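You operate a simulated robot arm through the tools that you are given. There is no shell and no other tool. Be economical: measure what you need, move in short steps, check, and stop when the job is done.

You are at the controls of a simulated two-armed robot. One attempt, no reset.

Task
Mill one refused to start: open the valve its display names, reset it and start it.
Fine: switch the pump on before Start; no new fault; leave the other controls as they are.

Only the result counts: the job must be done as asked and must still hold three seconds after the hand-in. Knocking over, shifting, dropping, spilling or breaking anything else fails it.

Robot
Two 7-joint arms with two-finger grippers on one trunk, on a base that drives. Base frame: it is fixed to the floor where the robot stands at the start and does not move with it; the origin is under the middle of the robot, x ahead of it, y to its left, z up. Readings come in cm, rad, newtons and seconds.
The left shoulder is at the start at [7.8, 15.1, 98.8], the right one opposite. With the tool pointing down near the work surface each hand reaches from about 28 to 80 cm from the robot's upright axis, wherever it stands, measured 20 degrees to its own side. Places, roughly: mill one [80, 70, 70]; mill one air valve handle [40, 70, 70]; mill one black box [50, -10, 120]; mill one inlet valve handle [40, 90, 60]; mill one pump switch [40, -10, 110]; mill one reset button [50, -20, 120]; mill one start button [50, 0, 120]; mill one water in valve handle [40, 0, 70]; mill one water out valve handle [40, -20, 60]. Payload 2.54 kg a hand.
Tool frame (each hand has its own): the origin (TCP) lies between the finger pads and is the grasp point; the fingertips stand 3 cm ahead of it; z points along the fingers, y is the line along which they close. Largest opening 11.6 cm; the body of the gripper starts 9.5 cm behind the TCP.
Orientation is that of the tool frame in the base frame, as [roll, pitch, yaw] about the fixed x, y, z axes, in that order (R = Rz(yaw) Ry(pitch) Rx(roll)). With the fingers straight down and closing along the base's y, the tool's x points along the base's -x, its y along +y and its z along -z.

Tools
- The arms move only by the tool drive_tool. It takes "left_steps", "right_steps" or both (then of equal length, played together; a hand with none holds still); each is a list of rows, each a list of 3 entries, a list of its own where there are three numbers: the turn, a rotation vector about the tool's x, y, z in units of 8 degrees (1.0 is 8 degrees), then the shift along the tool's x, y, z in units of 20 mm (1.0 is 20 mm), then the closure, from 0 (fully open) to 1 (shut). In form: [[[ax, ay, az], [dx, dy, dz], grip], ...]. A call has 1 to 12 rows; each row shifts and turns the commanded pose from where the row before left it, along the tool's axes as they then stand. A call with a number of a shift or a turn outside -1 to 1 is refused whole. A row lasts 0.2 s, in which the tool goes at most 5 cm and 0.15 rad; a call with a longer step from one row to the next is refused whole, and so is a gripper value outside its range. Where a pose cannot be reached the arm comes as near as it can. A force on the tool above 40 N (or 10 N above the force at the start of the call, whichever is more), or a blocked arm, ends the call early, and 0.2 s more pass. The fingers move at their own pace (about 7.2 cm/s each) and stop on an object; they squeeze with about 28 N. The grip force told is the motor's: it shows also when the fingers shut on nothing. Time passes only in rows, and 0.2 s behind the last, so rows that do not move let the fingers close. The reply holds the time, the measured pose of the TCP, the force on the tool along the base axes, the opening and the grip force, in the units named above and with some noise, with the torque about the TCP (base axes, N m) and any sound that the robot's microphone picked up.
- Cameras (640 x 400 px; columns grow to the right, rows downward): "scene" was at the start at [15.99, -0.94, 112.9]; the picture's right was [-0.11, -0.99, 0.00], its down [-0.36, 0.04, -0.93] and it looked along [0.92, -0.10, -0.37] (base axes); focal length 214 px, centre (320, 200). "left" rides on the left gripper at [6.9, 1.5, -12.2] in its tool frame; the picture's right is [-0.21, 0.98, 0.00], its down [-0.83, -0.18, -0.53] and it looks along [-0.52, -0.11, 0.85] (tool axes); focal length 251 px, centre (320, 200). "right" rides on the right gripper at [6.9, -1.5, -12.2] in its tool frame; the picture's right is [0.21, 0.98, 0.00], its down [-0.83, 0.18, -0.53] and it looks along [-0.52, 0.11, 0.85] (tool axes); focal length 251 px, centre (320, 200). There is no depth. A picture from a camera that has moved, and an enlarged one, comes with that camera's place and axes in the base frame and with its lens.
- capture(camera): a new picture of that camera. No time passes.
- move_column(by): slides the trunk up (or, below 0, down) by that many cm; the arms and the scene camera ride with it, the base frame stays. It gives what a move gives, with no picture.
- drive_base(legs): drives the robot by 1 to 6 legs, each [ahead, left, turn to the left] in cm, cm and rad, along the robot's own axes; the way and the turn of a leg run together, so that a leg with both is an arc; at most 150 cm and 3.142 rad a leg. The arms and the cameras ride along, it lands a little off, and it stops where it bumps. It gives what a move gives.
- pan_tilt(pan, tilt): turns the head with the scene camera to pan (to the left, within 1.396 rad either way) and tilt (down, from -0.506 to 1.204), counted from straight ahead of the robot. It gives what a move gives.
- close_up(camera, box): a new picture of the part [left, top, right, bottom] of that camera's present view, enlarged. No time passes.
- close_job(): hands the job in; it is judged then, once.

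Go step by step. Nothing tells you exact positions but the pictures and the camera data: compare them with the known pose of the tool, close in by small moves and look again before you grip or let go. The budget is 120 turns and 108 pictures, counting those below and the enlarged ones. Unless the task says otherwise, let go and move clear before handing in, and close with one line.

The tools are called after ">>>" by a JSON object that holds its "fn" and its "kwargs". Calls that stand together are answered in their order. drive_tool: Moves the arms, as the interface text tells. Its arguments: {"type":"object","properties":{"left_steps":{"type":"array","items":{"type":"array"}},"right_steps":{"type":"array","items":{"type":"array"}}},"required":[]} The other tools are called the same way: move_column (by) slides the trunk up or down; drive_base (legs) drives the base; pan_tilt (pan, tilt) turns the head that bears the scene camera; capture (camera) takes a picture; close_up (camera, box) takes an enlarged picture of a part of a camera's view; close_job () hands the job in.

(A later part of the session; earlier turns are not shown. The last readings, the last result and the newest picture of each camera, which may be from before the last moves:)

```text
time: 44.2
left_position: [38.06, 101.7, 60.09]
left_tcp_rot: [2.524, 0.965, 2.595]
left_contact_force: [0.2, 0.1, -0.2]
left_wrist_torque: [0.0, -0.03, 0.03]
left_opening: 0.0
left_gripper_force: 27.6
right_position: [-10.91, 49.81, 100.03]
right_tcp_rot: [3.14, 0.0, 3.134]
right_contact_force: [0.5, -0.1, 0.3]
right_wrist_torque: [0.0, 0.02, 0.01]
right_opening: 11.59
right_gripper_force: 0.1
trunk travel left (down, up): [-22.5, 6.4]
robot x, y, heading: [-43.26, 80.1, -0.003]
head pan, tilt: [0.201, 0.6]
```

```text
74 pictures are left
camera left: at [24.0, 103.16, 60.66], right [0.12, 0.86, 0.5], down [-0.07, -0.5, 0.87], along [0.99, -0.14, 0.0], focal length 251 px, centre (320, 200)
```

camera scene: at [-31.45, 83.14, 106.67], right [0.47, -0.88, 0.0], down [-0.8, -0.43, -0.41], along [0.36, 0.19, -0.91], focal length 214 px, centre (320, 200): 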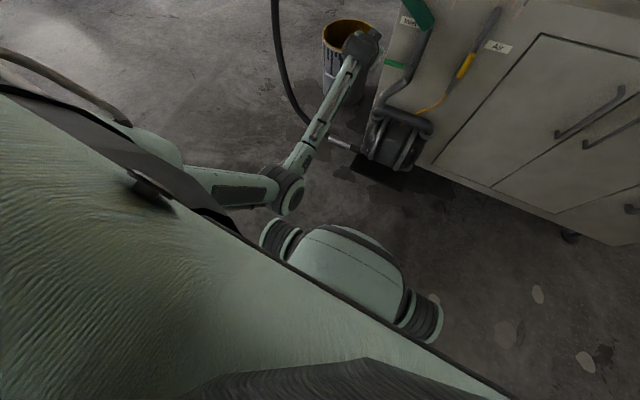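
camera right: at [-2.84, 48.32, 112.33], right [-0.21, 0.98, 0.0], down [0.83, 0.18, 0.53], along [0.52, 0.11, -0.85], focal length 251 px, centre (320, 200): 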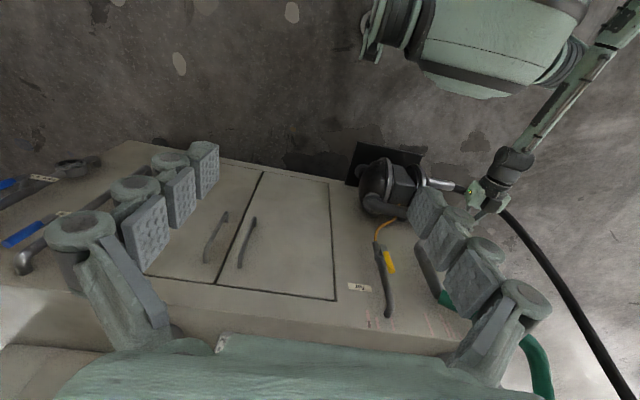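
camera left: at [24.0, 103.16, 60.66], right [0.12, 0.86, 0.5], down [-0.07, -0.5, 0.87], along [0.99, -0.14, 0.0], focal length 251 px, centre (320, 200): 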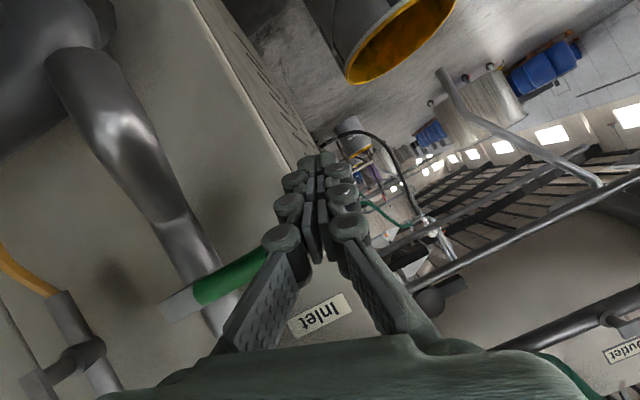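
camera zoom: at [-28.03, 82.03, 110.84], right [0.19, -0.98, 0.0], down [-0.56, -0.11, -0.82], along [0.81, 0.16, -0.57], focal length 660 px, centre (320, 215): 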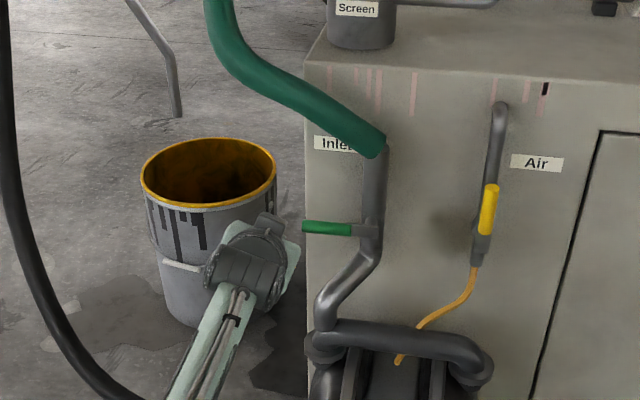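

The fingers are left of the handle tip and slightly below it. I'll drop 1 cm and slide right beneath the grip.

>>> {"fn": "drive_tool", "kwargs": {"left_steps": [[[0, 0, 0], [0.4, -0.16, 0.23], 1], [[0, 0, 0], [-0.24, -0.77, -0.12], 1], [[0, 0, 0], [-0.24, -0.77, -0.12], 1], [[0, 0, 0], [-0.24, -0.77, -0.12], 1], [[0, 0, 0], [-0.24, -0.77, -0.12], 1]]}}

>>> {"fn": "close_up", "kwargs": {"camera": "scene", "box": [230, 130, 410, 260]}}

>>> {"fn": "capture", "kwargs": {"camera": "left"}}

```text
time: 45.5
left_position: [37.88, 95.02, 59.05]
left_tcp_rot: [2.523, 0.962, 2.595]
left_contact_force: [0.0, 0.8, -0.4]
left_wrist_torque: [0.03, 0.03, -0.02]
left_opening: 0.02
left_gripper_force: 28.0
right_position: [-10.75, 49.97, 99.92]
right_tcp_rot: [-3.14, 0.0, 3.134]
right_contact_force: [0.7, -0.7, 0.6]
right_wrist_torque: [0.02, -0.03, -0.01]
right_opening: 11.61
right_gripper_force: 0.0
trunk travel left (down, up): [-22.5, 6.4]
robot x, y, heading: [-43.44, 80.51, -0.006]
head pan, tilt: [0.201, 0.6]
```

```text
3.08 times, centred on (320, 195) of scene
camera zoom: at [-28.03, 82.02, 110.85], right [0.19, -0.98, 0.0], down [-0.55, -0.11, -0.83], along [0.81, 0.16, -0.56], focal length 660 px, centre (320, 215)
```

zoom: 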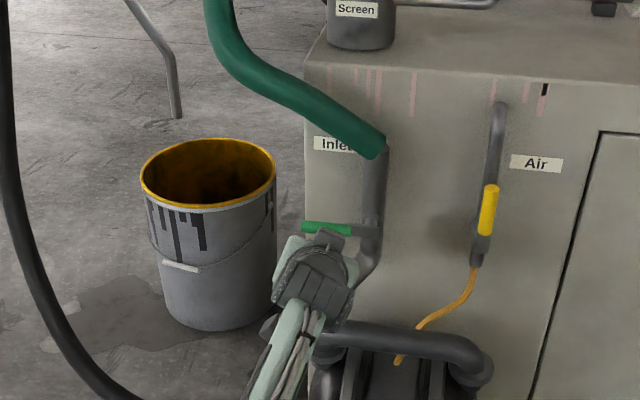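

```text
72 pictures are left
camera left: at [23.95, 96.59, 59.65], right [0.12, 0.86, 0.5], down [-0.07, -0.5, 0.87], along [0.99, -0.14, 0.0], focal length 251 px, centre (320, 200)
```

left: 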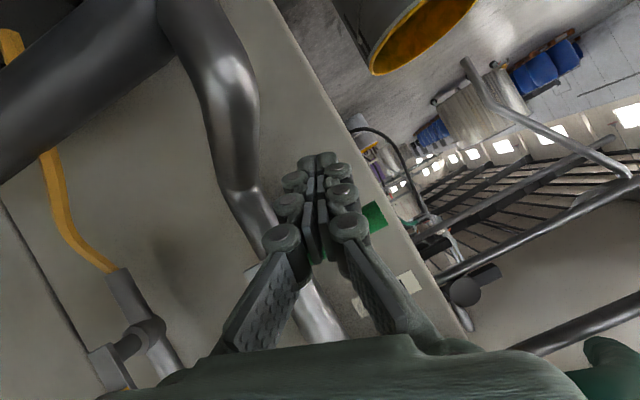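

The fingers are beneath the grip. I'll push up the first part of the arc.

>>> {"fn": "drive_tool", "kwargs": {"left_steps": [[[0, 0, 0], [-0.55, 0.22, -0.31], 1], [[0, 0, 0], [-0.55, 0.22, -0.31], 1], [[0, 0, 0], [-0.55, 0.22, -0.31], 1], [[0, 0, 0], [-0.55, 0.22, -0.31], 1]]}}

>>> {"fn": "close_up", "kwargs": {"camera": "scene", "box": [230, 130, 410, 260]}}

>>> {"fn": "capture", "kwargs": {"camera": "left"}}

```text
time: 46.5
left_position: [37.92, 94.94, 64.54]
left_tcp_rot: [2.52, 0.962, 2.594]
left_contact_force: [-2.1, -0.2, -2.5]
left_wrist_torque: [0.06, 0.07, -0.05]
left_opening: 0.0
left_gripper_force: 27.9
right_position: [-10.85, 49.91, 100.09]
right_tcp_rot: [-3.141, 0.001, 3.134]
right_contact_force: [0.2, -1.0, -0.6]
right_wrist_torque: [-0.02, 0.01, 0.01]
right_opening: 11.6
right_gripper_force: 0.0
trunk travel left (down, up): [-22.5, 6.4]
robot x, y, heading: [-43.18, 80.13, -0.002]
head pan, tilt: [0.201, 0.6]
```

```text
3.08 times, centred on (320, 195) of scene
camera zoom: at [-28.01, 82.03, 110.85], right [0.19, -0.98, 0.0], down [-0.55, -0.11, -0.82], along [0.81, 0.16, -0.57], focal length 660 px, centre (320, 215)
```

zoom: 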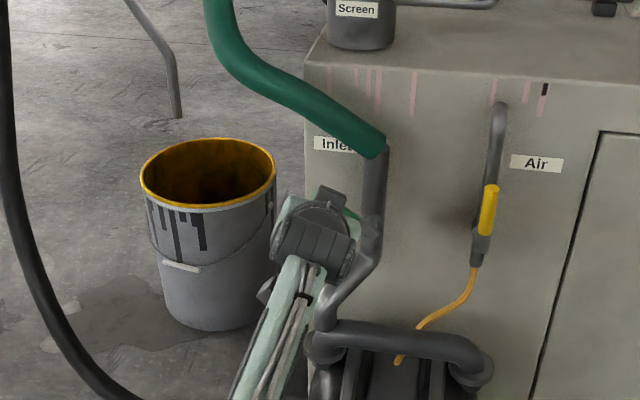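

```text
70 pictures are left
camera left: at [23.95, 96.58, 65.06], right [0.12, 0.86, 0.5], down [-0.07, -0.5, 0.87], along [0.99, -0.14, 0.0], focal length 251 px, centre (320, 200)
```

left: 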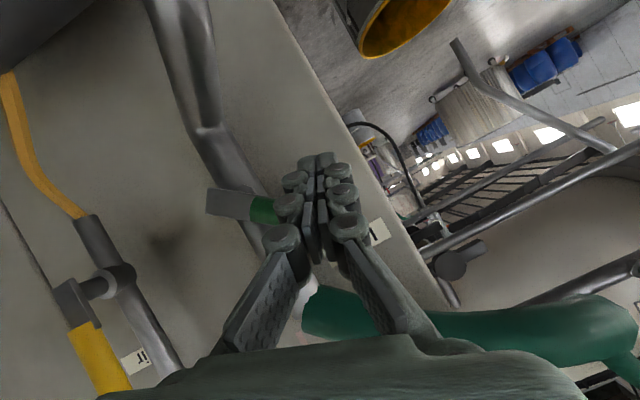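

The handle follows and has turned up about 30°. I'll continue along the arc.

>>> {"fn": "drive_tool", "kwargs": {"left_steps": [[[0, 0, 0], [-0.57, -0.2, -0.32], 1], [[0, 0, 0], [-0.57, -0.2, -0.32], 1], [[0, 0, 0], [-0.42, -0.47, -0.23], 1], [[0, 0, 0], [-0.42, -0.47, -0.23], 1]]}}

>>> {"fn": "close_up", "kwargs": {"camera": "scene", "box": [230, 130, 410, 260]}}

>>> {"fn": "capture", "kwargs": {"camera": "left"}}

```text
time: 47.5
left_position: [37.95, 90.97, 67.86]
left_tcp_rot: [2.522, 0.965, 2.596]
left_contact_force: [-0.1, 4.2, -1.1]
left_wrist_torque: [0.05, 0.02, 0.07]
left_opening: 0.0
left_gripper_force: 28.2
right_position: [-10.93, 49.97, 99.97]
right_tcp_rot: [-3.141, 0.0, 3.135]
right_contact_force: [1.5, -0.3, 0.3]
right_wrist_torque: [0.0, 0.02, 0.03]
right_opening: 11.58
right_gripper_force: 0.0
trunk travel left (down, up): [-22.5, 6.4]
robot x, y, heading: [-43.19, 80.58, -0.005]
head pan, tilt: [0.201, 0.6]
```

```text
3.08 times, centred on (320, 195) of scene
camera zoom: at [-28.01, 82.05, 110.85], right [0.19, -0.98, 0.0], down [-0.55, -0.11, -0.82], along [0.81, 0.16, -0.57], focal length 660 px, centre (320, 215)
```

zoom: 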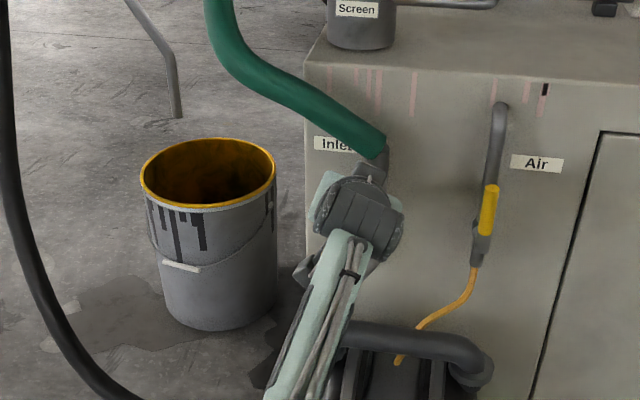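

```text
68 pictures are left
camera left: at [23.95, 92.65, 68.47], right [0.12, 0.86, 0.5], down [-0.07, -0.5, 0.87], along [0.99, -0.14, 0.0], focal length 251 px, centre (320, 200)
```

left: 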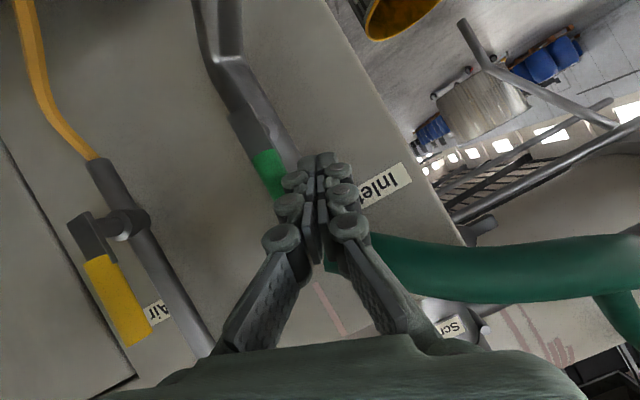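

The handle is nearly along the pipe. I'll nudge a little further right to reach the stop.

>>> {"fn": "drive_tool", "kwargs": {"left_steps": [[[0, 0, 0], [-0.06, -0.2, -0.03], 1], [[0, 0, 0], [-0.06, -0.2, -0.03], 1], [[0, 0, 0], [-0.06, -0.2, -0.03], 1]]}}

>>> {"fn": "capture", "kwargs": {"camera": "left"}}

```text
time: 48.5
left_position: [38.03, 91.12, 67.91]
left_tcp_rot: [2.508, 0.96, 2.598]
left_contact_force: [-1.9, 6.6, 2.7]
left_wrist_torque: [-0.03, -0.02, 0.0]
left_opening: 0.02
left_gripper_force: 27.8
right_position: [-10.79, 49.99, 100.03]
right_tcp_rot: [3.14, 0.001, 3.138]
right_contact_force: [-0.4, 0.7, 0.5]
right_wrist_torque: [0.0, -0.03, 0.0]
right_opening: 11.61
right_gripper_force: 0.0
trunk travel left (down, up): [-22.5, 6.4]
robot x, y, heading: [-43.31, 80.68, -0.005]
head pan, tilt: [0.201, 0.6]
stopped in row 3 (left hand): the force on the tool passed its limit at 41 N (the readings are from after the stop); the commanded pose is now the measured one
```

```text
67 pictures are left
camera left: at [23.93, 92.39, 68.44], right [0.11, 0.85, 0.51], down [-0.06, -0.5, 0.86], along [0.99, -0.12, 0.0], focal length 251 px, centre (320, 200)
```

left: 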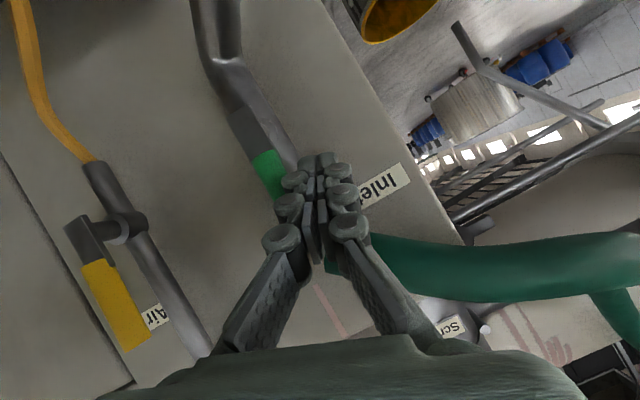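

It reached its stop. I'll back off left, then withdraw and check the valve.

>>> {"fn": "drive_tool", "kwargs": {"left_steps": [[[0, 0, 0], [0.22, 0.7, 0.11], 1], [[0, 0, 0], [0.1, 0.4, -0.5], 1], [[0, 0, 0], [0, 0, -1], 1], [[0, 0, 0], [0, 0, -1], 1], [[0, 0, 0], [0, 0, -1], 1], [[0, 0, 0], [0, 0, -1], 1], [[0, 0, 0], [0, 0, -1], 1], [[0, 0, 0], [-0.5, 0, -1], 1], [[0, 0, 0], [-0.5, 0, -1], 1], [[0, 0, 0], [-0.5, 0, -1], 1]]}}

>>> {"fn": "close_up", "kwargs": {"camera": "scene", "box": [230, 130, 410, 260]}}

>>> {"fn": "capture", "kwargs": {"camera": "left"}}

```text
time: 50.9
left_position: [25.69, 92.42, 78.34]
left_tcp_rot: [2.379, 0.918, 2.516]
left_contact_force: [-0.3, 0.3, 0.4]
left_wrist_torque: [-0.04, 0.03, -0.01]
left_opening: 0.01
left_gripper_force: 28.1
right_position: [-10.85, 50.01, 99.98]
right_tcp_rot: [3.14, 0.003, 3.138]
right_contact_force: [0.4, 0.2, -0.5]
right_wrist_torque: [0.01, -0.01, 0.0]
right_opening: 11.59
right_gripper_force: 0.1
trunk travel left (down, up): [-22.5, 6.4]
robot x, y, heading: [-43.37, 80.24, 0.001]
head pan, tilt: [0.201, 0.6]
stopped in row 10 (left hand): the arm was blocked; the commanded pose is now the measured one
```

```text
3.08 times, centred on (320, 195) of scene
camera zoom: at [-28.02, 82.1, 110.84], right [0.19, -0.98, 0.0], down [-0.55, -0.11, -0.82], along [0.81, 0.16, -0.57], focal length 660 px, centre (320, 215)
```

zoom: 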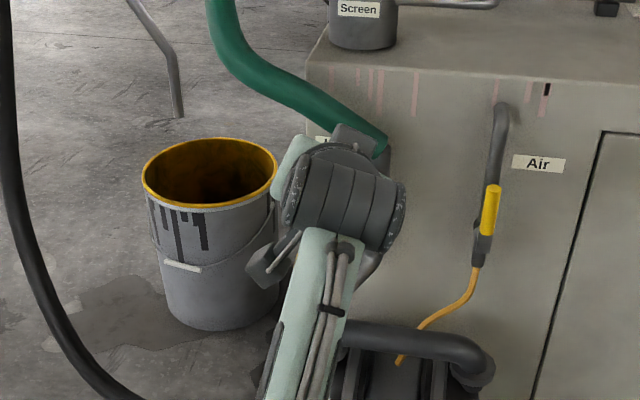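

```text
65 pictures are left
camera left: at [11.67, 93.47, 78.88], right [0.08, 0.81, 0.58], down [-0.06, -0.58, 0.81], along [0.99, -0.1, 0.0], focal length 251 px, centre (320, 200)
```

left: 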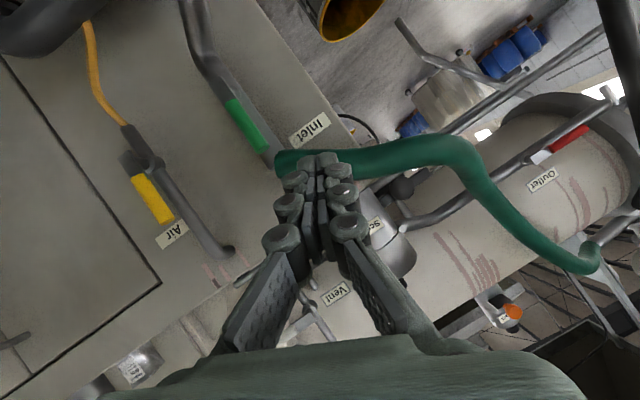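

The green handle now lies along its pipe, so the inlet is open. Next I'll back the base away and bring the left arm back to a compact, tool-down pose.

>>> {"fn": "drive_base", "kwargs": {"legs": [[-15, 0, 0]]}}

>>> {"fn": "drive_tool", "kwargs": {"left_steps": [[[0, 0.5, 0], [-1, 0.4, -0.3], 1], [[0, 0.5, 0], [-1, 0.4, -0.3], 1], [[0, 0.5, 0], [-1, 0.4, -0.3], 1], [[0, 0.5, 0], [-1, 0.4, -0.5], 1], [[0, 0.5, 0], [-0.8, 0.4, -0.6], 1], [[0, 0.5, 0], [-0.8, 0.4, -0.6], 1], [[0, 0.5, 0], [-0.8, 0.4, -0.6], 1], [[0, 0.5, 0], [-0.6, 0.4, -0.8], 1], [[0, 0.5, 0], [-0.5, 0.4, -0.8], 1], [[0, 0.5, 0], [-0.4, 0.4, -0.8], 1]]}}

>>> {"fn": "pan_tilt", "kwargs": {"pan": 0.5, "tilt": 0.7}}

>>> {"fn": "capture", "kwargs": {"camera": "scene"}}

```text
time: 52.2
left_position: [10.91, 92.69, 79.16]
left_tcp_rot: [2.365, 0.933, 2.507]
left_contact_force: [0.0, -0.6, 0.3]
left_wrist_torque: [0.0, 0.02, -0.01]
left_opening: 0.0
left_gripper_force: 27.4
right_position: [-25.58, 50.06, 100.02]
right_tcp_rot: [-3.14, 0.001, 3.137]
right_contact_force: [0.3, -0.6, 0.1]
right_wrist_torque: [0.04, 0.0, -0.03]
right_opening: 11.59
right_gripper_force: 0.1
trunk travel left (down, up): [-22.5, 6.4]
robot x, y, heading: [-58.23, 80.33, -0.007]
head pan, tilt: [0.201, 0.6]
```

```text
time: 54.4
left_position: [14.44, 91.89, 100.57]
left_tcp_rot: [2.684, 0.346, 3.009]
left_contact_force: [0.4, -0.5, -0.4]
left_wrist_torque: [0.01, -0.01, 0.01]
left_opening: 0.01
left_gripper_force: 27.3
right_position: [-25.68, 50.11, 100.09]
right_tcp_rot: [3.139, 0.002, 3.139]
right_contact_force: [0.8, 1.0, -0.4]
right_wrist_torque: [0.01, 0.0, 0.01]
right_opening: 11.59
right_gripper_force: 0.0
trunk travel left (down, up): [-22.5, 6.4]
robot x, y, heading: [-58.33, 80.38, -0.009]
head pan, tilt: [0.201, 0.6]
```

```text
time: 55.2
left_position: [14.54, 91.84, 100.52]
left_tcp_rot: [2.682, 0.349, 3.008]
left_contact_force: [-0.8, 0.6, 0.1]
left_wrist_torque: [0.01, 0.0, 0.0]
left_opening: 0.0
left_gripper_force: 28.5
right_position: [-25.66, 50.05, 99.91]
right_tcp_rot: [-3.141, 0.0, 3.139]
right_contact_force: [-0.5, -0.1, 0.9]
right_wrist_torque: [0.05, -0.02, 0.02]
right_opening: 11.6
right_gripper_force: 0.1
trunk travel left (down, up): [-22.5, 6.4]
robot x, y, heading: [-58.19, 80.34, -0.003]
head pan, tilt: [0.499, 0.7]
```

```text
64 pictures are left
camera scene: at [-44.0, 84.49, 109.99], right [0.47, -0.88, 0.0], down [-0.57, -0.31, -0.77], along [0.67, 0.36, -0.64], focal length 214 px, centre (320, 200)
```

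scene: 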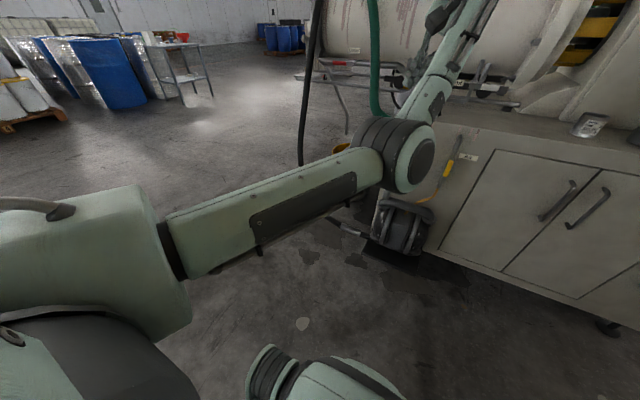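

The left arm is stretched but free. I'll straighten it to tool-down while drawing it back and left.

>>> {"fn": "drive_tool", "kwargs": {"left_steps": [[[-0.3, 0.25, 0], [0.9, 0.3, 0], 1], [[-0.3, 0.25, 0], [0.9, 0.3, 0], 1], [[-0.3, 0.25, 0], [0.9, 0.3, 0], 1], [[-0.3, 0.25, 0], [0.9, 0.3, 0], 1], [[-0.3, 0.25, 0], [0.9, 0.4, 0], 1], [[-0.3, 0.25, 0], [0.9, 0.4, 0], 1], [[-0.3, 0.25, 0], [0.9, 0.5, 0], 1], [[-0.3, 0.25, 0], [0.9, 0.5, 0], 1], [[-0.3, 0.25, 0], [0.9, 0.6, 0], 1], [[-0.3, 0.25, 0], [0.9, 0.6, 0], 1], [[0, 0, 0], [0.9, 0.6, 0], 1], [[0, 0, 0], [0.9, 0.6, 0], 1]]}}

>>> {"fn": "capture", "kwargs": {"camera": "scene"}}

```text
time: 57.8
left_position: [5.75, 107.99, 101.8]
left_tcp_rot: [2.302, 0.074, -3.061]
left_contact_force: [0.2, 0.0, -0.3]
left_wrist_torque: [-0.05, -0.04, -0.01]
left_opening: 0.0
left_gripper_force: 27.8
left hand out of reach, approached as far as the arm can: row 1, 2, 3, 4, 5, 6, 7, 8, 9, 10, 11, 12
right_position: [-25.62, 50.18, 100.07]
right_tcp_rot: [-3.141, -0.001, 3.139]
right_contact_force: [-0.1, 0.6, 0.0]
right_wrist_torque: [0.0, -0.03, -0.02]
right_opening: 11.6
right_gripper_force: 0.0
trunk travel left (down, up): [-22.5, 6.4]
robot x, y, heading: [-58.1, 80.24, -0.006]
head pan, tilt: [0.499, 0.7]
```

```text
63 pictures are left
camera scene: at [-44.02, 84.5, 109.99], right [0.47, -0.88, 0.0], down [-0.57, -0.31, -0.77], along [0.67, 0.36, -0.64], focal length 214 px, centre (320, 200)
```

scene: 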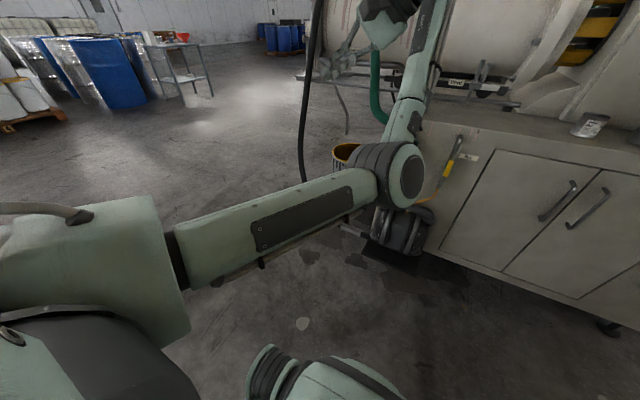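

My roll correction had the wrong sign. I'll reverse it and retry while keeping the hand forward, then retract.

>>> {"fn": "drive_tool", "kwargs": {"left_steps": [[[0.9, 0, 0], [0, 0, 0], 1], [[0.9, 0, 0], [0, 0, 0], 1], [[0.9, 0, 0], [0, 0, 0], 1], [[0.9, 0, 0], [0, 0, 0], 1], [[0.9, 0, 0], [0, 0, 0], 1], [[0.9, 0, 0], [0, 0, 0], 1], [[0.3, 0, 0], [0, 0, 0], 1]]}}

>>> {"fn": "drive_tool", "kwargs": {"left_steps": [[[0, 0, 0], [0.9, 0.3, 0], 1], [[0, 0, 0], [0.9, 0.3, 0], 1], [[0, 0, 0], [0.9, 0.3, 0], 1], [[0, 0, 0], [0.9, 0.3, 0], 1]]}}

>>> {"fn": "capture", "kwargs": {"camera": "scene"}}

```text
time: 59.4
left_position: [7.03, 109.09, 101.63]
left_tcp_rot: [3.102, 0.074, -3.063]
left_contact_force: [0.6, 0.0, 0.2]
left_wrist_torque: [0.01, 0.01, 0.02]
left_opening: 0.0
left_gripper_force: 27.8
left hand out of reach, approached as far as the arm can: row 1, 2
right_position: [-25.57, 50.17, 100.04]
right_tcp_rot: [-3.14, -0.001, 3.139]
right_contact_force: [-0.2, 0.3, -0.6]
right_wrist_torque: [0.0, 0.01, -0.01]
right_opening: 11.58
right_gripper_force: 0.1
trunk travel left (down, up): [-22.5, 6.4]
robot x, y, heading: [-58.03, 80.03, -0.006]
head pan, tilt: [0.499, 0.7]
```

```text
time: 60.4
left_position: [3.92, 111.71, 101.62]
left_tcp_rot: [3.1, 0.072, -3.062]
left_contact_force: [1.0, 0.3, 0.9]
left_wrist_torque: [0.0, 0.0, 0.02]
left_opening: 0.01
left_gripper_force: 28.2
left hand out of reach, approached as far as the arm can: row 1, 2, 3, 4
right_position: [-25.57, 50.12, 100.12]
right_tcp_rot: [3.139, 0.0, 3.137]
right_contact_force: [0.5, -0.3, -0.4]
right_wrist_torque: [0.02, 0.01, 0.01]
right_opening: 11.62
right_gripper_force: 0.1
trunk travel left (down, up): [-22.5, 6.4]
robot x, y, heading: [-58.46, 80.14, -0.005]
head pan, tilt: [0.499, 0.7]
```

```text
62 pictures are left
camera scene: at [-44.01, 84.48, 109.99], right [0.47, -0.88, 0.0], down [-0.57, -0.31, -0.77], along [0.67, 0.36, -0.64], focal length 214 px, centre (320, 200)
```

scene: 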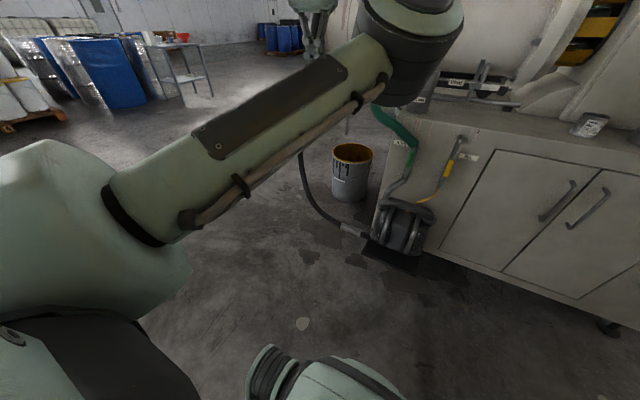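

The hand is tool-down again, but this elbow posture won't fold back straight. I'll swing the whole arm out to the left around its shoulder instead, which keeps it clear of the machine.

>>> {"fn": "drive_tool", "kwargs": {"left_steps": [[[0, 0, -0.25], [0.3, 0.92, 0], 1], [[0, 0, -0.25], [0.3, 0.92, 0], 1], [[0, 0, -0.25], [0.3, 0.92, 0], 1], [[0, 0, -0.25], [0.3, 0.92, 0], 1], [[0, 0, -0.25], [0.3, 0.92, 0], 1], [[0, 0, -0.25], [0.3, 0.92, 0], 1], [[0, 0, -0.25], [0.3, 0.92, 0], 1], [[0, 0, -0.25], [0.3, 0.92, 0], 1], [[0, 0, -0.25], [0.3, 0.92, 0], 1], [[0, 0, -0.25], [0.3, 0.92, 0], 1], [[0, 0, -0.25], [0.3, 0.92, 0], 1], [[0, 0, -0.25], [0.3, 0.92, 0], 1]]}}

>>> {"fn": "drive_tool", "kwargs": {"left_steps": [[[0, 0, -0.25], [0.3, 0.92, 0], 1], [[0, 0, -0.25], [0.3, 0.92, 0], 1], [[0, 0, -0.25], [0.3, 0.92, 0], 1], [[0, 0, -0.25], [0.3, 0.92, 0], 1], [[0, 0, -0.25], [0.3, 0.92, 0], 1], [[0, 0, -0.25], [0.3, 0.92, 0], 1], [[0, 0, -0.25], [0.3, 0.92, 0], 1], [[0, 0, -0.25], [0.3, 0.92, 0], 1], [[0, 0, -0.25], [0.3, 0.92, 0], 1], [[0, 0, -0.25], [0.3, 0.92, 0], 1]]}}

>>> {"fn": "capture", "kwargs": {"camera": "scene"}}

```text
time: 63.0
left_position: [-8.91, 130.97, 101.57]
left_tcp_rot: [3.132, 0.084, -2.643]
left_contact_force: [0.3, -0.1, -0.6]
left_wrist_torque: [0.01, -0.02, 0.01]
left_opening: 0.01
left_gripper_force: 28.4
right_position: [-25.61, 50.1, 100.04]
right_tcp_rot: [3.141, 0.0, 3.139]
right_contact_force: [-0.3, -0.5, -0.2]
right_wrist_torque: [-0.03, 0.01, 0.02]
right_opening: 11.61
right_gripper_force: 0.0
trunk travel left (down, up): [-22.5, 6.4]
robot x, y, heading: [-58.15, 80.29, -0.007]
head pan, tilt: [0.499, 0.7]
```

```text
time: 65.2
left_position: [-24.71, 141.91, 101.03]
left_tcp_rot: [-3.121, 0.079, -2.292]
left_contact_force: [0.1, -0.3, -0.1]
left_wrist_torque: [0.02, 0.01, 0.01]
left_opening: 0.01
left_gripper_force: 28.2
right_position: [-25.66, 50.22, 100.02]
right_tcp_rot: [3.141, -0.001, 3.138]
right_contact_force: [-0.2, 0.0, 0.9]
right_wrist_torque: [0.0, -0.03, 0.01]
right_opening: 11.59
right_gripper_force: 0.0
trunk travel left (down, up): [-22.5, 6.4]
robot x, y, heading: [-58.4, 80.84, -0.003]
head pan, tilt: [0.499, 0.7]
```

```text
61 pictures are left
camera scene: at [-44.02, 84.5, 109.99], right [0.47, -0.88, 0.0], down [-0.57, -0.31, -0.77], along [0.67, 0.36, -0.64], focal length 214 px, centre (320, 200)
```

scene: 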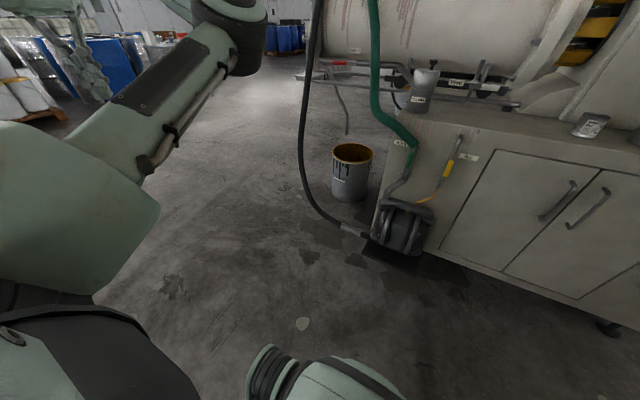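

The inlet handle is along the pipe, and the left arm is clear. Now I'll drive right to the panel, stopping short, and look.

>>> {"fn": "close_up", "kwargs": {"camera": "scene", "box": [340, 110, 480, 260]}}

>>> {"fn": "drive_base", "kwargs": {"legs": [[0, -75, 0], [30, 0, 0]]}}

>>> {"fn": "pan_tilt", "kwargs": {"pan": -0.1, "tilt": 0.05}}

>>> {"fn": "capture", "kwargs": {"camera": "scene"}}

```text
2.67 times, centred on (410, 185) of scene
camera zoom: at [-44.02, 84.5, 109.99], right [0.47, -0.88, 0.0], down [-0.57, -0.31, -0.77], along [0.67, 0.36, -0.64], focal length 572 px, centre (80, 240)
```

zoom: 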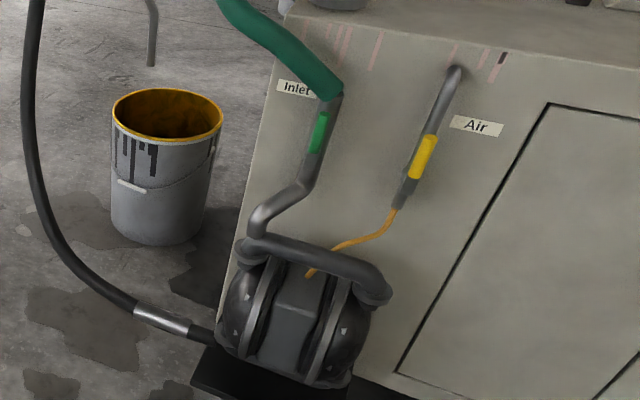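

```text
time: 74.5
left_position: [4.92, 66.97, 101.05]
left_tcp_rot: [-3.122, 0.08, -2.293]
left_contact_force: [0.7, -0.5, -0.7]
left_wrist_torque: [0.01, 0.02, 0.04]
left_opening: 0.0
left_gripper_force: 27.7
right_position: [3.89, -24.69, 99.94]
right_tcp_rot: [3.14, 0.002, 3.138]
right_contact_force: [-1.0, -0.5, 0.0]
right_wrist_torque: [-0.03, 0.01, -0.01]
right_opening: 11.59
right_gripper_force: 0.1
trunk travel left (down, up): [-22.5, 6.4]
robot x, y, heading: [-28.64, 5.2, -0.001]
head pan, tilt: [0.499, 0.7]
```

```text
time: 75.5
left_position: [4.87, 66.95, 101.16]
left_tcp_rot: [-3.121, 0.08, -2.294]
left_contact_force: [-0.5, -0.2, 0.1]
left_wrist_torque: [-0.02, -0.01, 0.04]
left_opening: 0.02
left_gripper_force: 27.8
right_position: [3.89, -24.75, 100.1]
right_tcp_rot: [3.139, 0.0, 3.136]
right_contact_force: [-0.4, -0.5, 0.8]
right_wrist_torque: [-0.02, 0.0, -0.01]
right_opening: 11.57
right_gripper_force: 0.1
trunk travel left (down, up): [-22.5, 6.4]
robot x, y, heading: [-28.75, 5.19, -0.008]
head pan, tilt: [-0.099, 0.051]
```

```text
59 pictures are left
camera scene: at [-12.85, 4.64, 115.9], right [-0.1, -0.99, 0.0], down [-0.05, 0.01, -1.0], along [0.99, -0.1, -0.05], focal length 214 px, centre (320, 200)
```

scene: 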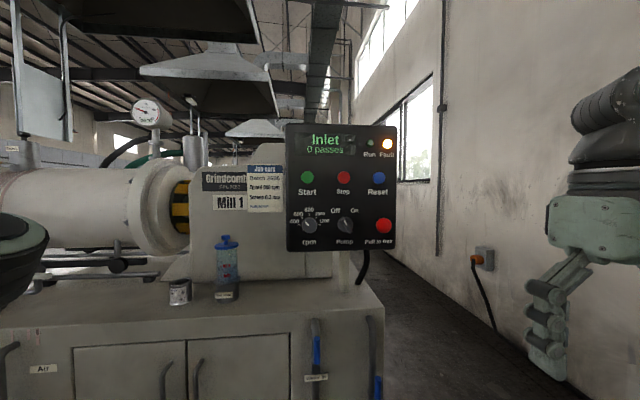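

Both water handles lie along their pipes, so the valves are open. The panel face is near x ≈ 45. I'll bring the right hand forward and then pitch it to point at the panel.

>>> {"fn": "drive_tool", "kwargs": {"right_steps": [[[0, 0, 0], [-1, 0.3, -0.2], 1], [[0, 0, 0], [-1, 0.3, -0.2], 1], [[0, 0, 0], [-1, 0.3, -0.2], 1], [[0, 0, 0], [-1, 0.3, -0.2], 1], [[0, 0, 0], [-1, 0.3, -0.2], 1], [[0, 0, 0], [-1, 0.3, -0.2], 1], [[0, 0, 0], [-1, 0.3, -0.2], 1], [[0, 0, 0], [-1, 0.3, -0.2], 1], [[0, 0, 0], [-1, 0.3, -0.2], 1], [[0, 0, 0], [-1, 0.3, -0.2], 1], [[0, 0, 0], [-1, 0.3, -0.2], 1], [[0, 0, 0], [-1, 0.3, -0.2], 1]]}}

>>> {"fn": "drive_tool", "kwargs": {"right_steps": [[[0, -0.94, 0], [0, 0, 0], 1], [[0, -0.94, 0], [0, 0, 0], 1], [[0, -0.94, 0], [0, 0, 0], 1], [[0, -0.94, 0], [0, 0, 0], 1], [[0, -0.94, 0], [0, 0, 0], 1], [[0, -0.94, 0], [0, 0, 0], 1], [[0, -0.94, 0], [0, 0, 0], 1], [[0, -0.94, 0], [0, 0, 0], 1], [[0, -0.94, 0], [0, 0, 0], 1], [[0, -0.94, 0], [0, 0, 0], 1], [[0, -0.94, 0], [0, 0, 0], 1], [[0, -0.94, 0], [0, 0, 0], 1]]}}

>>> {"fn": "capture", "kwargs": {"camera": "scene"}}

>>> {"fn": "capture", "kwargs": {"camera": "right"}}

```text
time: 78.1
left_position: [4.93, 66.96, 100.94]
left_tcp_rot: [-3.121, 0.079, -2.294]
left_contact_force: [0.3, -0.2, 0.6]
left_wrist_torque: [0.02, -0.01, 0.02]
left_opening: 0.0
left_gripper_force: 28.8
right_position: [28.03, -17.77, 104.91]
right_tcp_rot: [-3.14, -0.001, 3.137]
right_contact_force: [0.1, 0.7, 0.2]
right_wrist_torque: [0.01, -0.02, 0.0]
right_opening: 0.01
right_gripper_force: 28.2
trunk travel left (down, up): [-22.5, 6.4]
robot x, y, heading: [-28.97, 5.61, -0.006]
head pan, tilt: [-0.099, 0.051]
```

```text
time: 80.7
left_position: [4.87, 67.03, 101.2]
left_tcp_rot: [-3.122, 0.079, -2.293]
left_contact_force: [0.6, 0.0, -0.8]
left_wrist_torque: [-0.03, 0.04, -0.02]
left_opening: 0.0
left_gripper_force: 27.6
right_position: [27.7, -17.81, 105.62]
right_tcp_rot: [0.917, 1.569, 0.916]
right_contact_force: [0.4, -0.3, 0.1]
right_wrist_torque: [0.0, 0.02, -0.01]
right_opening: 0.0
right_gripper_force: 28.3
right hand out of reach, approached as far as the arm can: row 12
trunk travel left (down, up): [-22.5, 6.4]
robot x, y, heading: [-28.72, 5.65, -0.004]
head pan, tilt: [-0.099, 0.051]
```

```text
58 pictures are left
camera scene: at [-12.88, 4.63, 115.92], right [-0.11, -0.99, 0.0], down [-0.05, 0.01, -1.0], along [0.99, -0.1, -0.05], focal length 214 px, centre (320, 200)
```

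scene: 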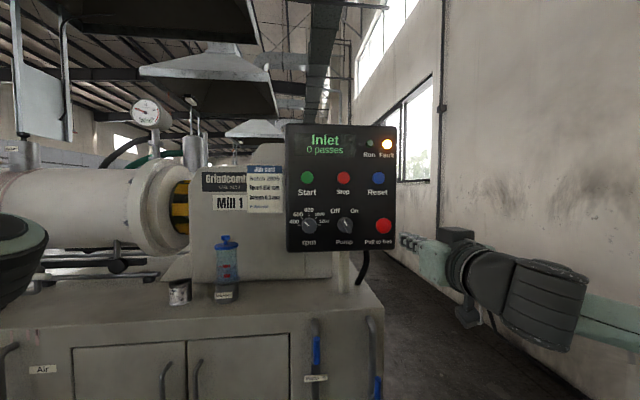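

```text
57 pictures are left
camera right: at [15.65, -19.37, 98.78], right [0.0, 0.98, -0.21], down [-0.53, 0.18, 0.83], along [0.85, 0.11, 0.52], focal length 251 px, centre (320, 200)
```

right: 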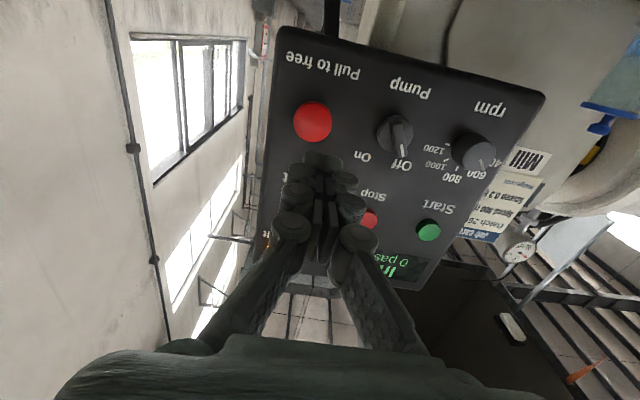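

The Reset button is near (45.9, -18.4, 119.2), Start near (45.9, 2, 119.1), and the pump knob near (45, -8.6, 105.7). I'll line up the closed fingers with Reset, short of it.

>>> {"fn": "drive_tool", "kwargs": {"right_steps": [[[0, 0, 0], [-0.9, 0, 0.3], 1], [[0, 0, 0], [-0.9, 0, 0.4], 1], [[0, 0, 0], [-0.9, -0.1, 0.6], 1], [[0, 0, 0], [-0.9, -0.1, 0.6], 1], [[0, 0, 0], [-0.9, -0.1, 0.6], 1], [[0, 0, 0], [-0.9, 0, 0.6], 1], [[0, 0, 0], [-0.9, 0, 0.6], 1], [[0, 0, 0], [-0.5, 0, 0.6], 1], [[0, 0, 0], [0, 0, 0.4], 1]]}}

>>> {"fn": "capture", "kwargs": {"camera": "scene"}}

>>> {"fn": "capture", "kwargs": {"camera": "right"}}

```text
time: 82.7
left_position: [4.86, 66.91, 101.01]
left_tcp_rot: [-3.12, 0.081, -2.294]
left_contact_force: [0.0, -0.7, 0.8]
left_wrist_torque: [0.01, 0.06, 0.02]
left_opening: 0.0
left_gripper_force: 27.8
right_position: [37.14, -18.58, 119.24]
right_tcp_rot: [0.116, 1.566, 0.111]
right_contact_force: [-0.2, -0.4, -0.3]
right_wrist_torque: [0.01, 0.02, -0.02]
right_opening: 0.02
right_gripper_force: 28.2
trunk travel left (down, up): [-22.5, 6.4]
robot x, y, heading: [-28.82, 5.69, -0.004]
head pan, tilt: [-0.099, 0.051]
```

```text
56 pictures are left
camera scene: at [-12.85, 4.64, 115.91], right [-0.11, -0.99, 0.0], down [-0.05, 0.01, -1.0], along [0.99, -0.1, -0.05], focal length 214 px, centre (320, 200)
```

scene: 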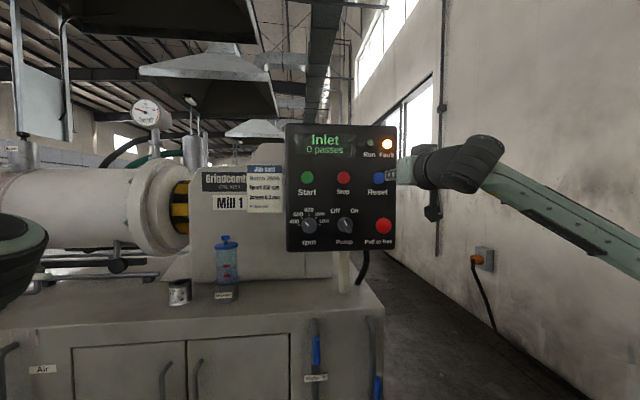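

```text
55 pictures are left
camera right: at [25.04, -20.03, 112.36], right [0.01, 0.98, -0.21], down [-0.54, 0.18, 0.82], along [0.84, 0.11, 0.53], focal length 251 px, centre (320, 200)
```

right: 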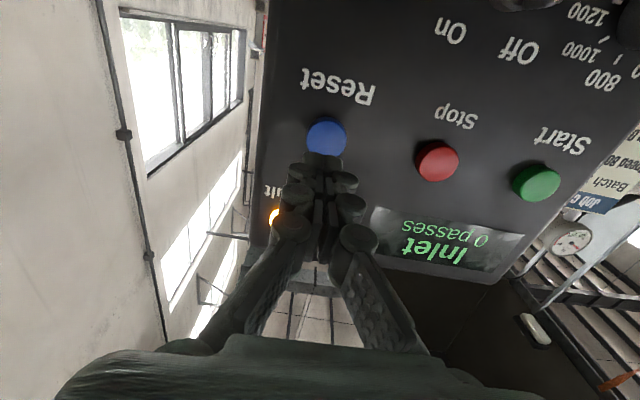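

It's aligned with Reset. I'll advance to press it in small steps.

>>> {"fn": "drive_tool", "kwargs": {"right_steps": [[[0, 0, 0], [0, 0.2, 0.8], 1], [[0, 0, 0], [0, 0, 0.8], 1], [[0, 0, 0], [0, 0, 0.6], 1], [[0, 0, 0], [0, 0, 0.3], 1], [[0, 0, 0], [0, 0, 0.25], 1], [[0, 0, 0], [0, 0, 0.25], 1]]}}

>>> {"fn": "capture", "kwargs": {"camera": "right"}}

```text
time: 84.1
left_position: [4.73, 66.9, 101.01]
left_tcp_rot: [-3.122, 0.081, -2.295]
left_contact_force: [0.3, -0.3, 0.0]
left_wrist_torque: [0.02, -0.01, 0.03]
left_opening: 0.0
left_gripper_force: 28.0
right_position: [42.89, -18.24, 119.09]
right_tcp_rot: [0.169, 1.564, 0.163]
right_contact_force: [-18.4, -0.8, -7.4]
right_wrist_torque: [0.0, 0.25, -0.03]
right_opening: 0.6
right_gripper_force: 28.7
trunk travel left (down, up): [-22.5, 6.4]
robot x, y, heading: [-28.85, 5.69, -0.006]
head pan, tilt: [-0.099, 0.051]
heard: click
```

```text
54 pictures are left
camera right: at [30.84, -19.69, 112.36], right [0.01, 0.98, -0.21], down [-0.54, 0.18, 0.82], along [0.84, 0.11, 0.53], focal length 251 px, centre (320, 200)
```

right: 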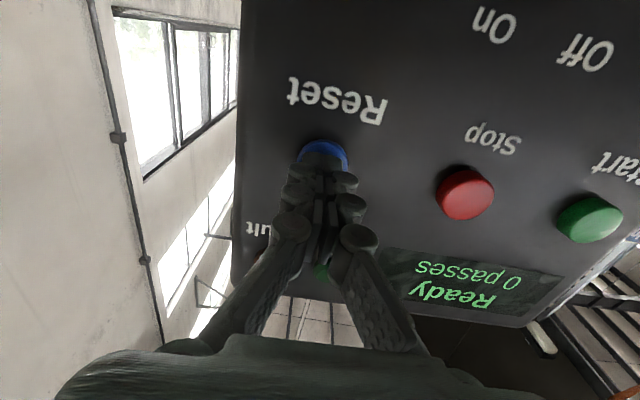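

It clicked and the display shows "Ready". I'll back off and look at the pump switch closely.

>>> {"fn": "drive_tool", "kwargs": {"right_steps": [[[0, 0, 0], [0, 0, -0.8], 1], [[0, 0, 0], [0, 0, -1], 1], [[0, 0, 0], [0, 0, -1], 1], [[0, 0, 0], [0, 0, -1], 0.6], [[0, 0, 0], [0.8, 0.5, -0.6], 0.6], [[0, 0, 0], [1, 1, 0], 0.6], [[0, 0, 0], [1, 1, 0], 0.6], [[0, 0, 0], [1, 1, 0], 0.6], [[0, 0, 0], [1, 1, 0], 0.6], [[0, 0, 0], [1, 0.4, 0], 0.6], [[0, 0, 0], [0.9, 0, 0], 0.6]]}}

>>> {"fn": "close_up", "kwargs": {"camera": "scene", "box": [280, 115, 400, 255]}}

>>> {"fn": "capture", "kwargs": {"camera": "right"}}

```text
time: 86.5
left_position: [4.8, 66.96, 101.02]
left_tcp_rot: [-3.123, 0.081, -2.293]
left_contact_force: [1.3, 0.8, 0.1]
left_wrist_torque: [-0.01, -0.01, 0.0]
left_opening: 0.0
left_gripper_force: 28.1
right_position: [34.42, -8.36, 106.0]
right_tcp_rot: [0.328, 1.564, 0.325]
right_contact_force: [0.5, 0.2, 0.6]
right_wrist_torque: [0.02, -0.05, -0.01]
right_opening: 4.64
right_gripper_force: 0.1
trunk travel left (down, up): [-22.5, 6.4]
robot x, y, heading: [-28.62, 5.67, -0.003]
head pan, tilt: [-0.099, 0.051]
```

```text
2.86 times, centred on (340, 185) of scene
camera zoom: at [-12.89, 4.67, 115.92], right [-0.1, -0.99, 0.0], down [-0.05, 0.01, -1.0], along [0.99, -0.1, -0.05], focal length 613 px, centre (263, 243)
```

zoom: 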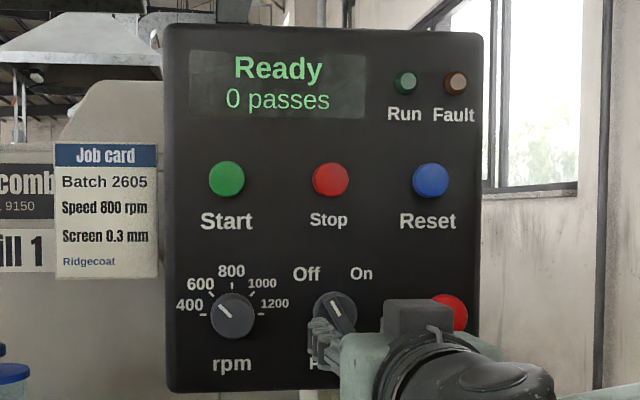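

```text
52 pictures are left
camera right: at [22.32, -9.77, 99.05], right [0.01, 0.98, -0.21], down [-0.54, 0.18, 0.82], along [0.84, 0.11, 0.53], focal length 251 px, centre (320, 200)
```

right: 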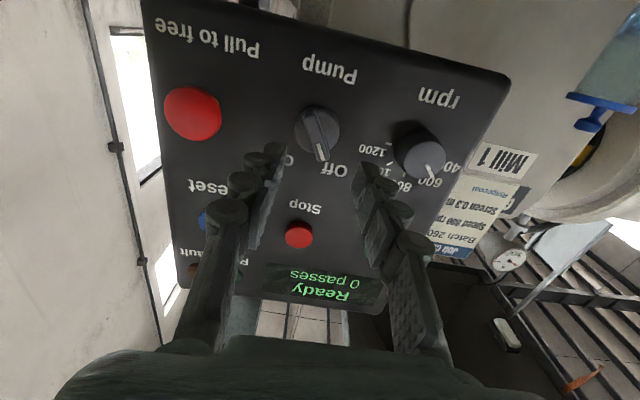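

>>> {"fn": "close_up", "kwargs": {"camera": "right", "box": [250, 80, 390, 200]}}

>>> {"fn": "close_up", "kwargs": {"camera": "scene", "box": [325, 200, 375, 240]}}

```text
3.33 times, centred on (320, 140) of right
camera zoom: at [22.32, -9.77, 99.05], right [0.01, 0.98, -0.21], down [-0.54, 0.18, 0.82], along [0.84, 0.11, 0.53], focal length 838 px, centre (320, 400)
```

zoom: 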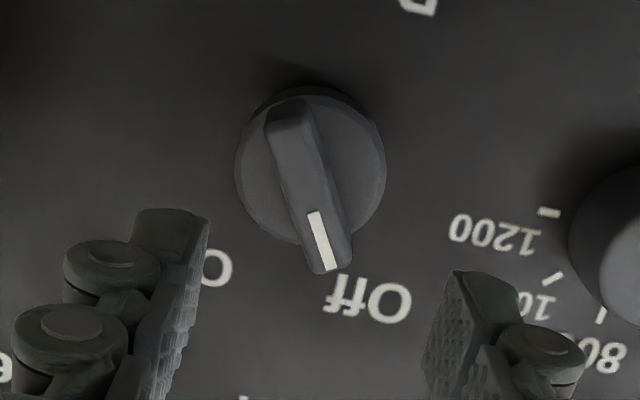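

```text
10.00 times, centred on (350, 220) of scene
camera zoom: at [-12.89, 4.67, 115.92], right [-0.1, -0.99, 0.0], down [-0.05, 0.01, -1.0], along [0.99, -0.1, -0.05], focal length 2145 px, centre (20, 0)
```

zoom: 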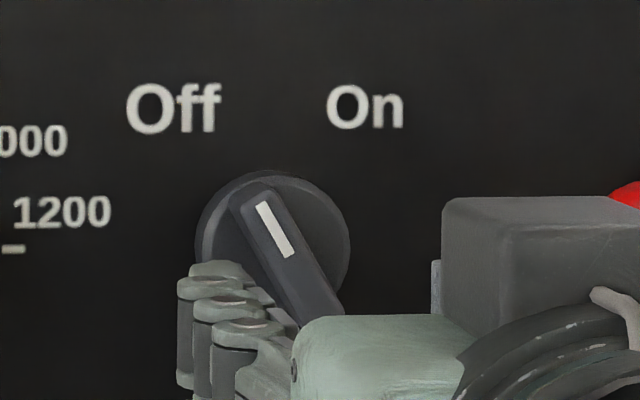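

The switch ridge is tilted about 30° left of vertical (Off), with its axis near y = -8.4, z = 105.8. I'll roll the gripper to match and move the open fingers around the ridge.

>>> {"fn": "drive_tool", "kwargs": {"right_steps": [[[0, 0, -0.94], [0.1, 0, 0.3], 0.6], [[0, 0, -0.94], [0, 0, 0.3], 0.6], [[0, 0, -0.94], [0, 0, 0.3], 0.6], [[0, 0, -0.94], [0, 0, 0.3], 0.6], [[0, 0, 0], [0, 0, 0.6], 0.6], [[0, 0, 0], [0, 0, 0.6], 0.6]]}}

>>> {"fn": "capture", "kwargs": {"camera": "right"}}

>>> {"fn": "close_up", "kwargs": {"camera": "scene", "box": [310, 190, 390, 250]}}

```text
time: 87.9
left_position: [4.93, 66.95, 100.99]
left_tcp_rot: [-3.121, 0.079, -2.293]
left_contact_force: [0.3, -0.7, -1.1]
left_wrist_torque: [-0.02, 0.0, 0.02]
left_opening: 0.01
left_gripper_force: 28.2
right_position: [39.25, -8.37, 105.62]
right_tcp_rot: [-1.564, 1.046, -1.568]
right_contact_force: [0.2, 0.2, 0.1]
right_wrist_torque: [-0.03, -0.02, -0.03]
right_opening: 4.64
right_gripper_force: 0.1
trunk travel left (down, up): [-22.5, 6.4]
robot x, y, heading: [-28.74, 6.03, -0.008]
head pan, tilt: [-0.099, 0.051]
```

```text
49 pictures are left
camera right: at [27.11, -13.05, 100.47], right [0.01, 0.74, -0.68], down [-0.53, 0.57, 0.62], along [0.85, 0.36, 0.4], focal length 251 px, centre (320, 200)
```

right: 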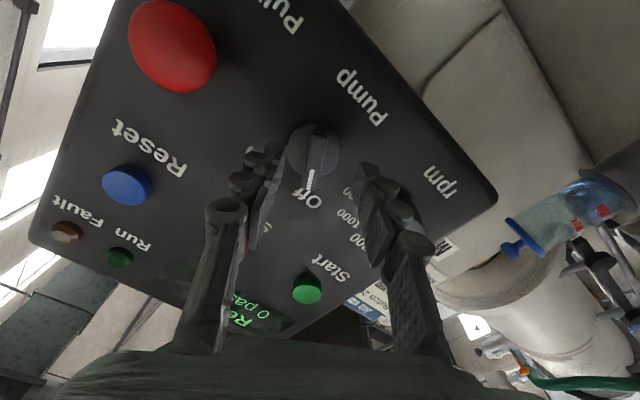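

```text
6.67 times, centred on (350, 220) of scene
camera zoom: at [-12.85, 4.64, 115.91], right [-0.1, -0.99, 0.0], down [-0.05, 0.01, -1.0], along [0.99, -0.1, -0.05], focal length 1430 px, centre (120, 67)
```

zoom: 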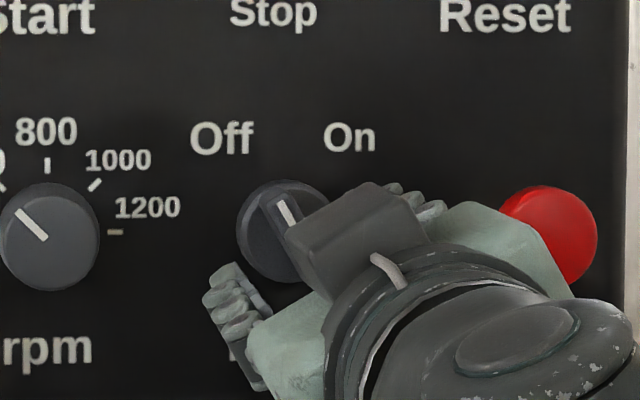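

The ridge lies well between the fingers. I'll advance 2.6 cm and close on it.

>>> {"fn": "drive_tool", "kwargs": {"right_steps": [[[0, 0, 0], [0, 0, 0.5], 0.6], [[0, 0, 0], [0, 0, 0.5], 0.6], [[0, 0, 0], [0, 0, 0.3], 0.6], [[0, 0, 0], [0, 0, 0], 1], [[0, 0, 0], [0, 0, 0], 1], [[0, 0, 0], [0, 0, 0], 1]]}}

>>> {"fn": "capture", "kwargs": {"camera": "right"}}

```text
time: 89.3
left_position: [4.88, 66.77, 101.14]
left_tcp_rot: [-3.121, 0.081, -2.294]
left_contact_force: [0.9, 0.0, 0.7]
left_wrist_torque: [-0.01, -0.05, -0.01]
left_opening: 0.01
left_gripper_force: 28.1
right_position: [41.86, -8.63, 105.89]
right_tcp_rot: [-1.552, 1.05, -1.566]
right_contact_force: [1.7, -9.7, 9.0]
right_wrist_torque: [0.02, 0.28, -0.58]
right_opening: 1.12
right_gripper_force: 38.7
trunk travel left (down, up): [-22.5, 6.4]
robot x, y, heading: [-28.74, 5.65, -0.007]
head pan, tilt: [-0.099, 0.051]
```

```text
47 pictures are left
camera right: at [29.72, -13.31, 100.63], right [0.01, 0.74, -0.67], down [-0.53, 0.57, 0.62], along [0.85, 0.35, 0.4], focal length 251 px, centre (320, 200)
```

right: 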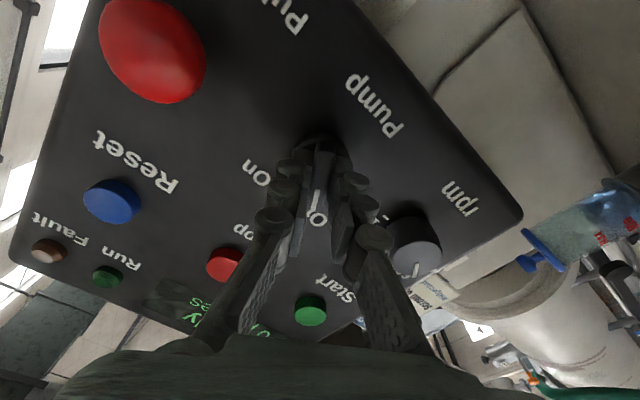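

It's gripped. I'll ease the side load slightly and turn clockwise about 60°.

>>> {"fn": "drive_tool", "kwargs": {"right_steps": [[[0, 0, 0.2], [0, -0.12, 0], 1], [[0, 0, 0.94], [0, 0, 0], 1], [[0, 0, 0.94], [0, 0, 0], 1], [[0, 0, 0.94], [0, 0, 0], 1], [[0, 0, 0.94], [0, 0, 0], 1], [[0, 0, 0.94], [0, 0, 0], 1], [[0, 0, 0.94], [0, 0, 0], 1]]}}

>>> {"fn": "capture", "kwargs": {"camera": "right"}}

```text
time: 90.9
left_position: [4.86, 66.97, 101.02]
left_tcp_rot: [-3.12, 0.081, -2.292]
left_contact_force: [-0.1, -0.5, -0.5]
left_wrist_torque: [-0.02, -0.02, -0.02]
left_opening: 0.0
left_gripper_force: 27.8
right_position: [41.76, -8.54, 105.79]
right_tcp_rot: [1.547, 1.278, 1.544]
right_contact_force: [7.3, -2.1, 11.1]
right_wrist_torque: [-0.01, -0.37, -0.15]
right_opening: 1.16
right_gripper_force: 38.5
trunk travel left (down, up): [-22.5, 6.4]
robot x, y, heading: [-28.19, 5.75, -0.003]
head pan, tilt: [-0.099, 0.051]
```

```text
46 pictures are left
camera right: at [29.77, -7.99, 98.83], right [0.0, 1.0, 0.08], down [-0.54, -0.06, 0.84], along [0.84, -0.04, 0.54], focal length 251 px, centre (320, 200)
```

right: 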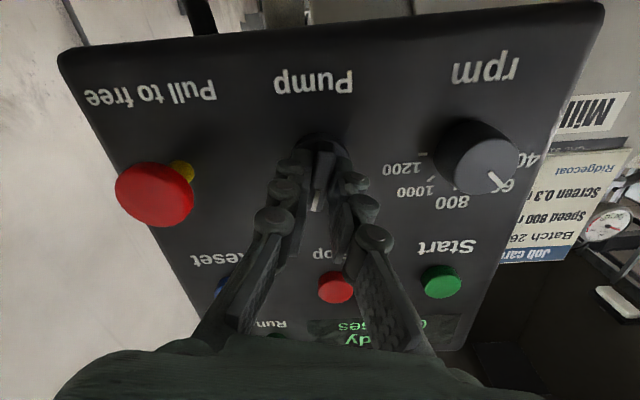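

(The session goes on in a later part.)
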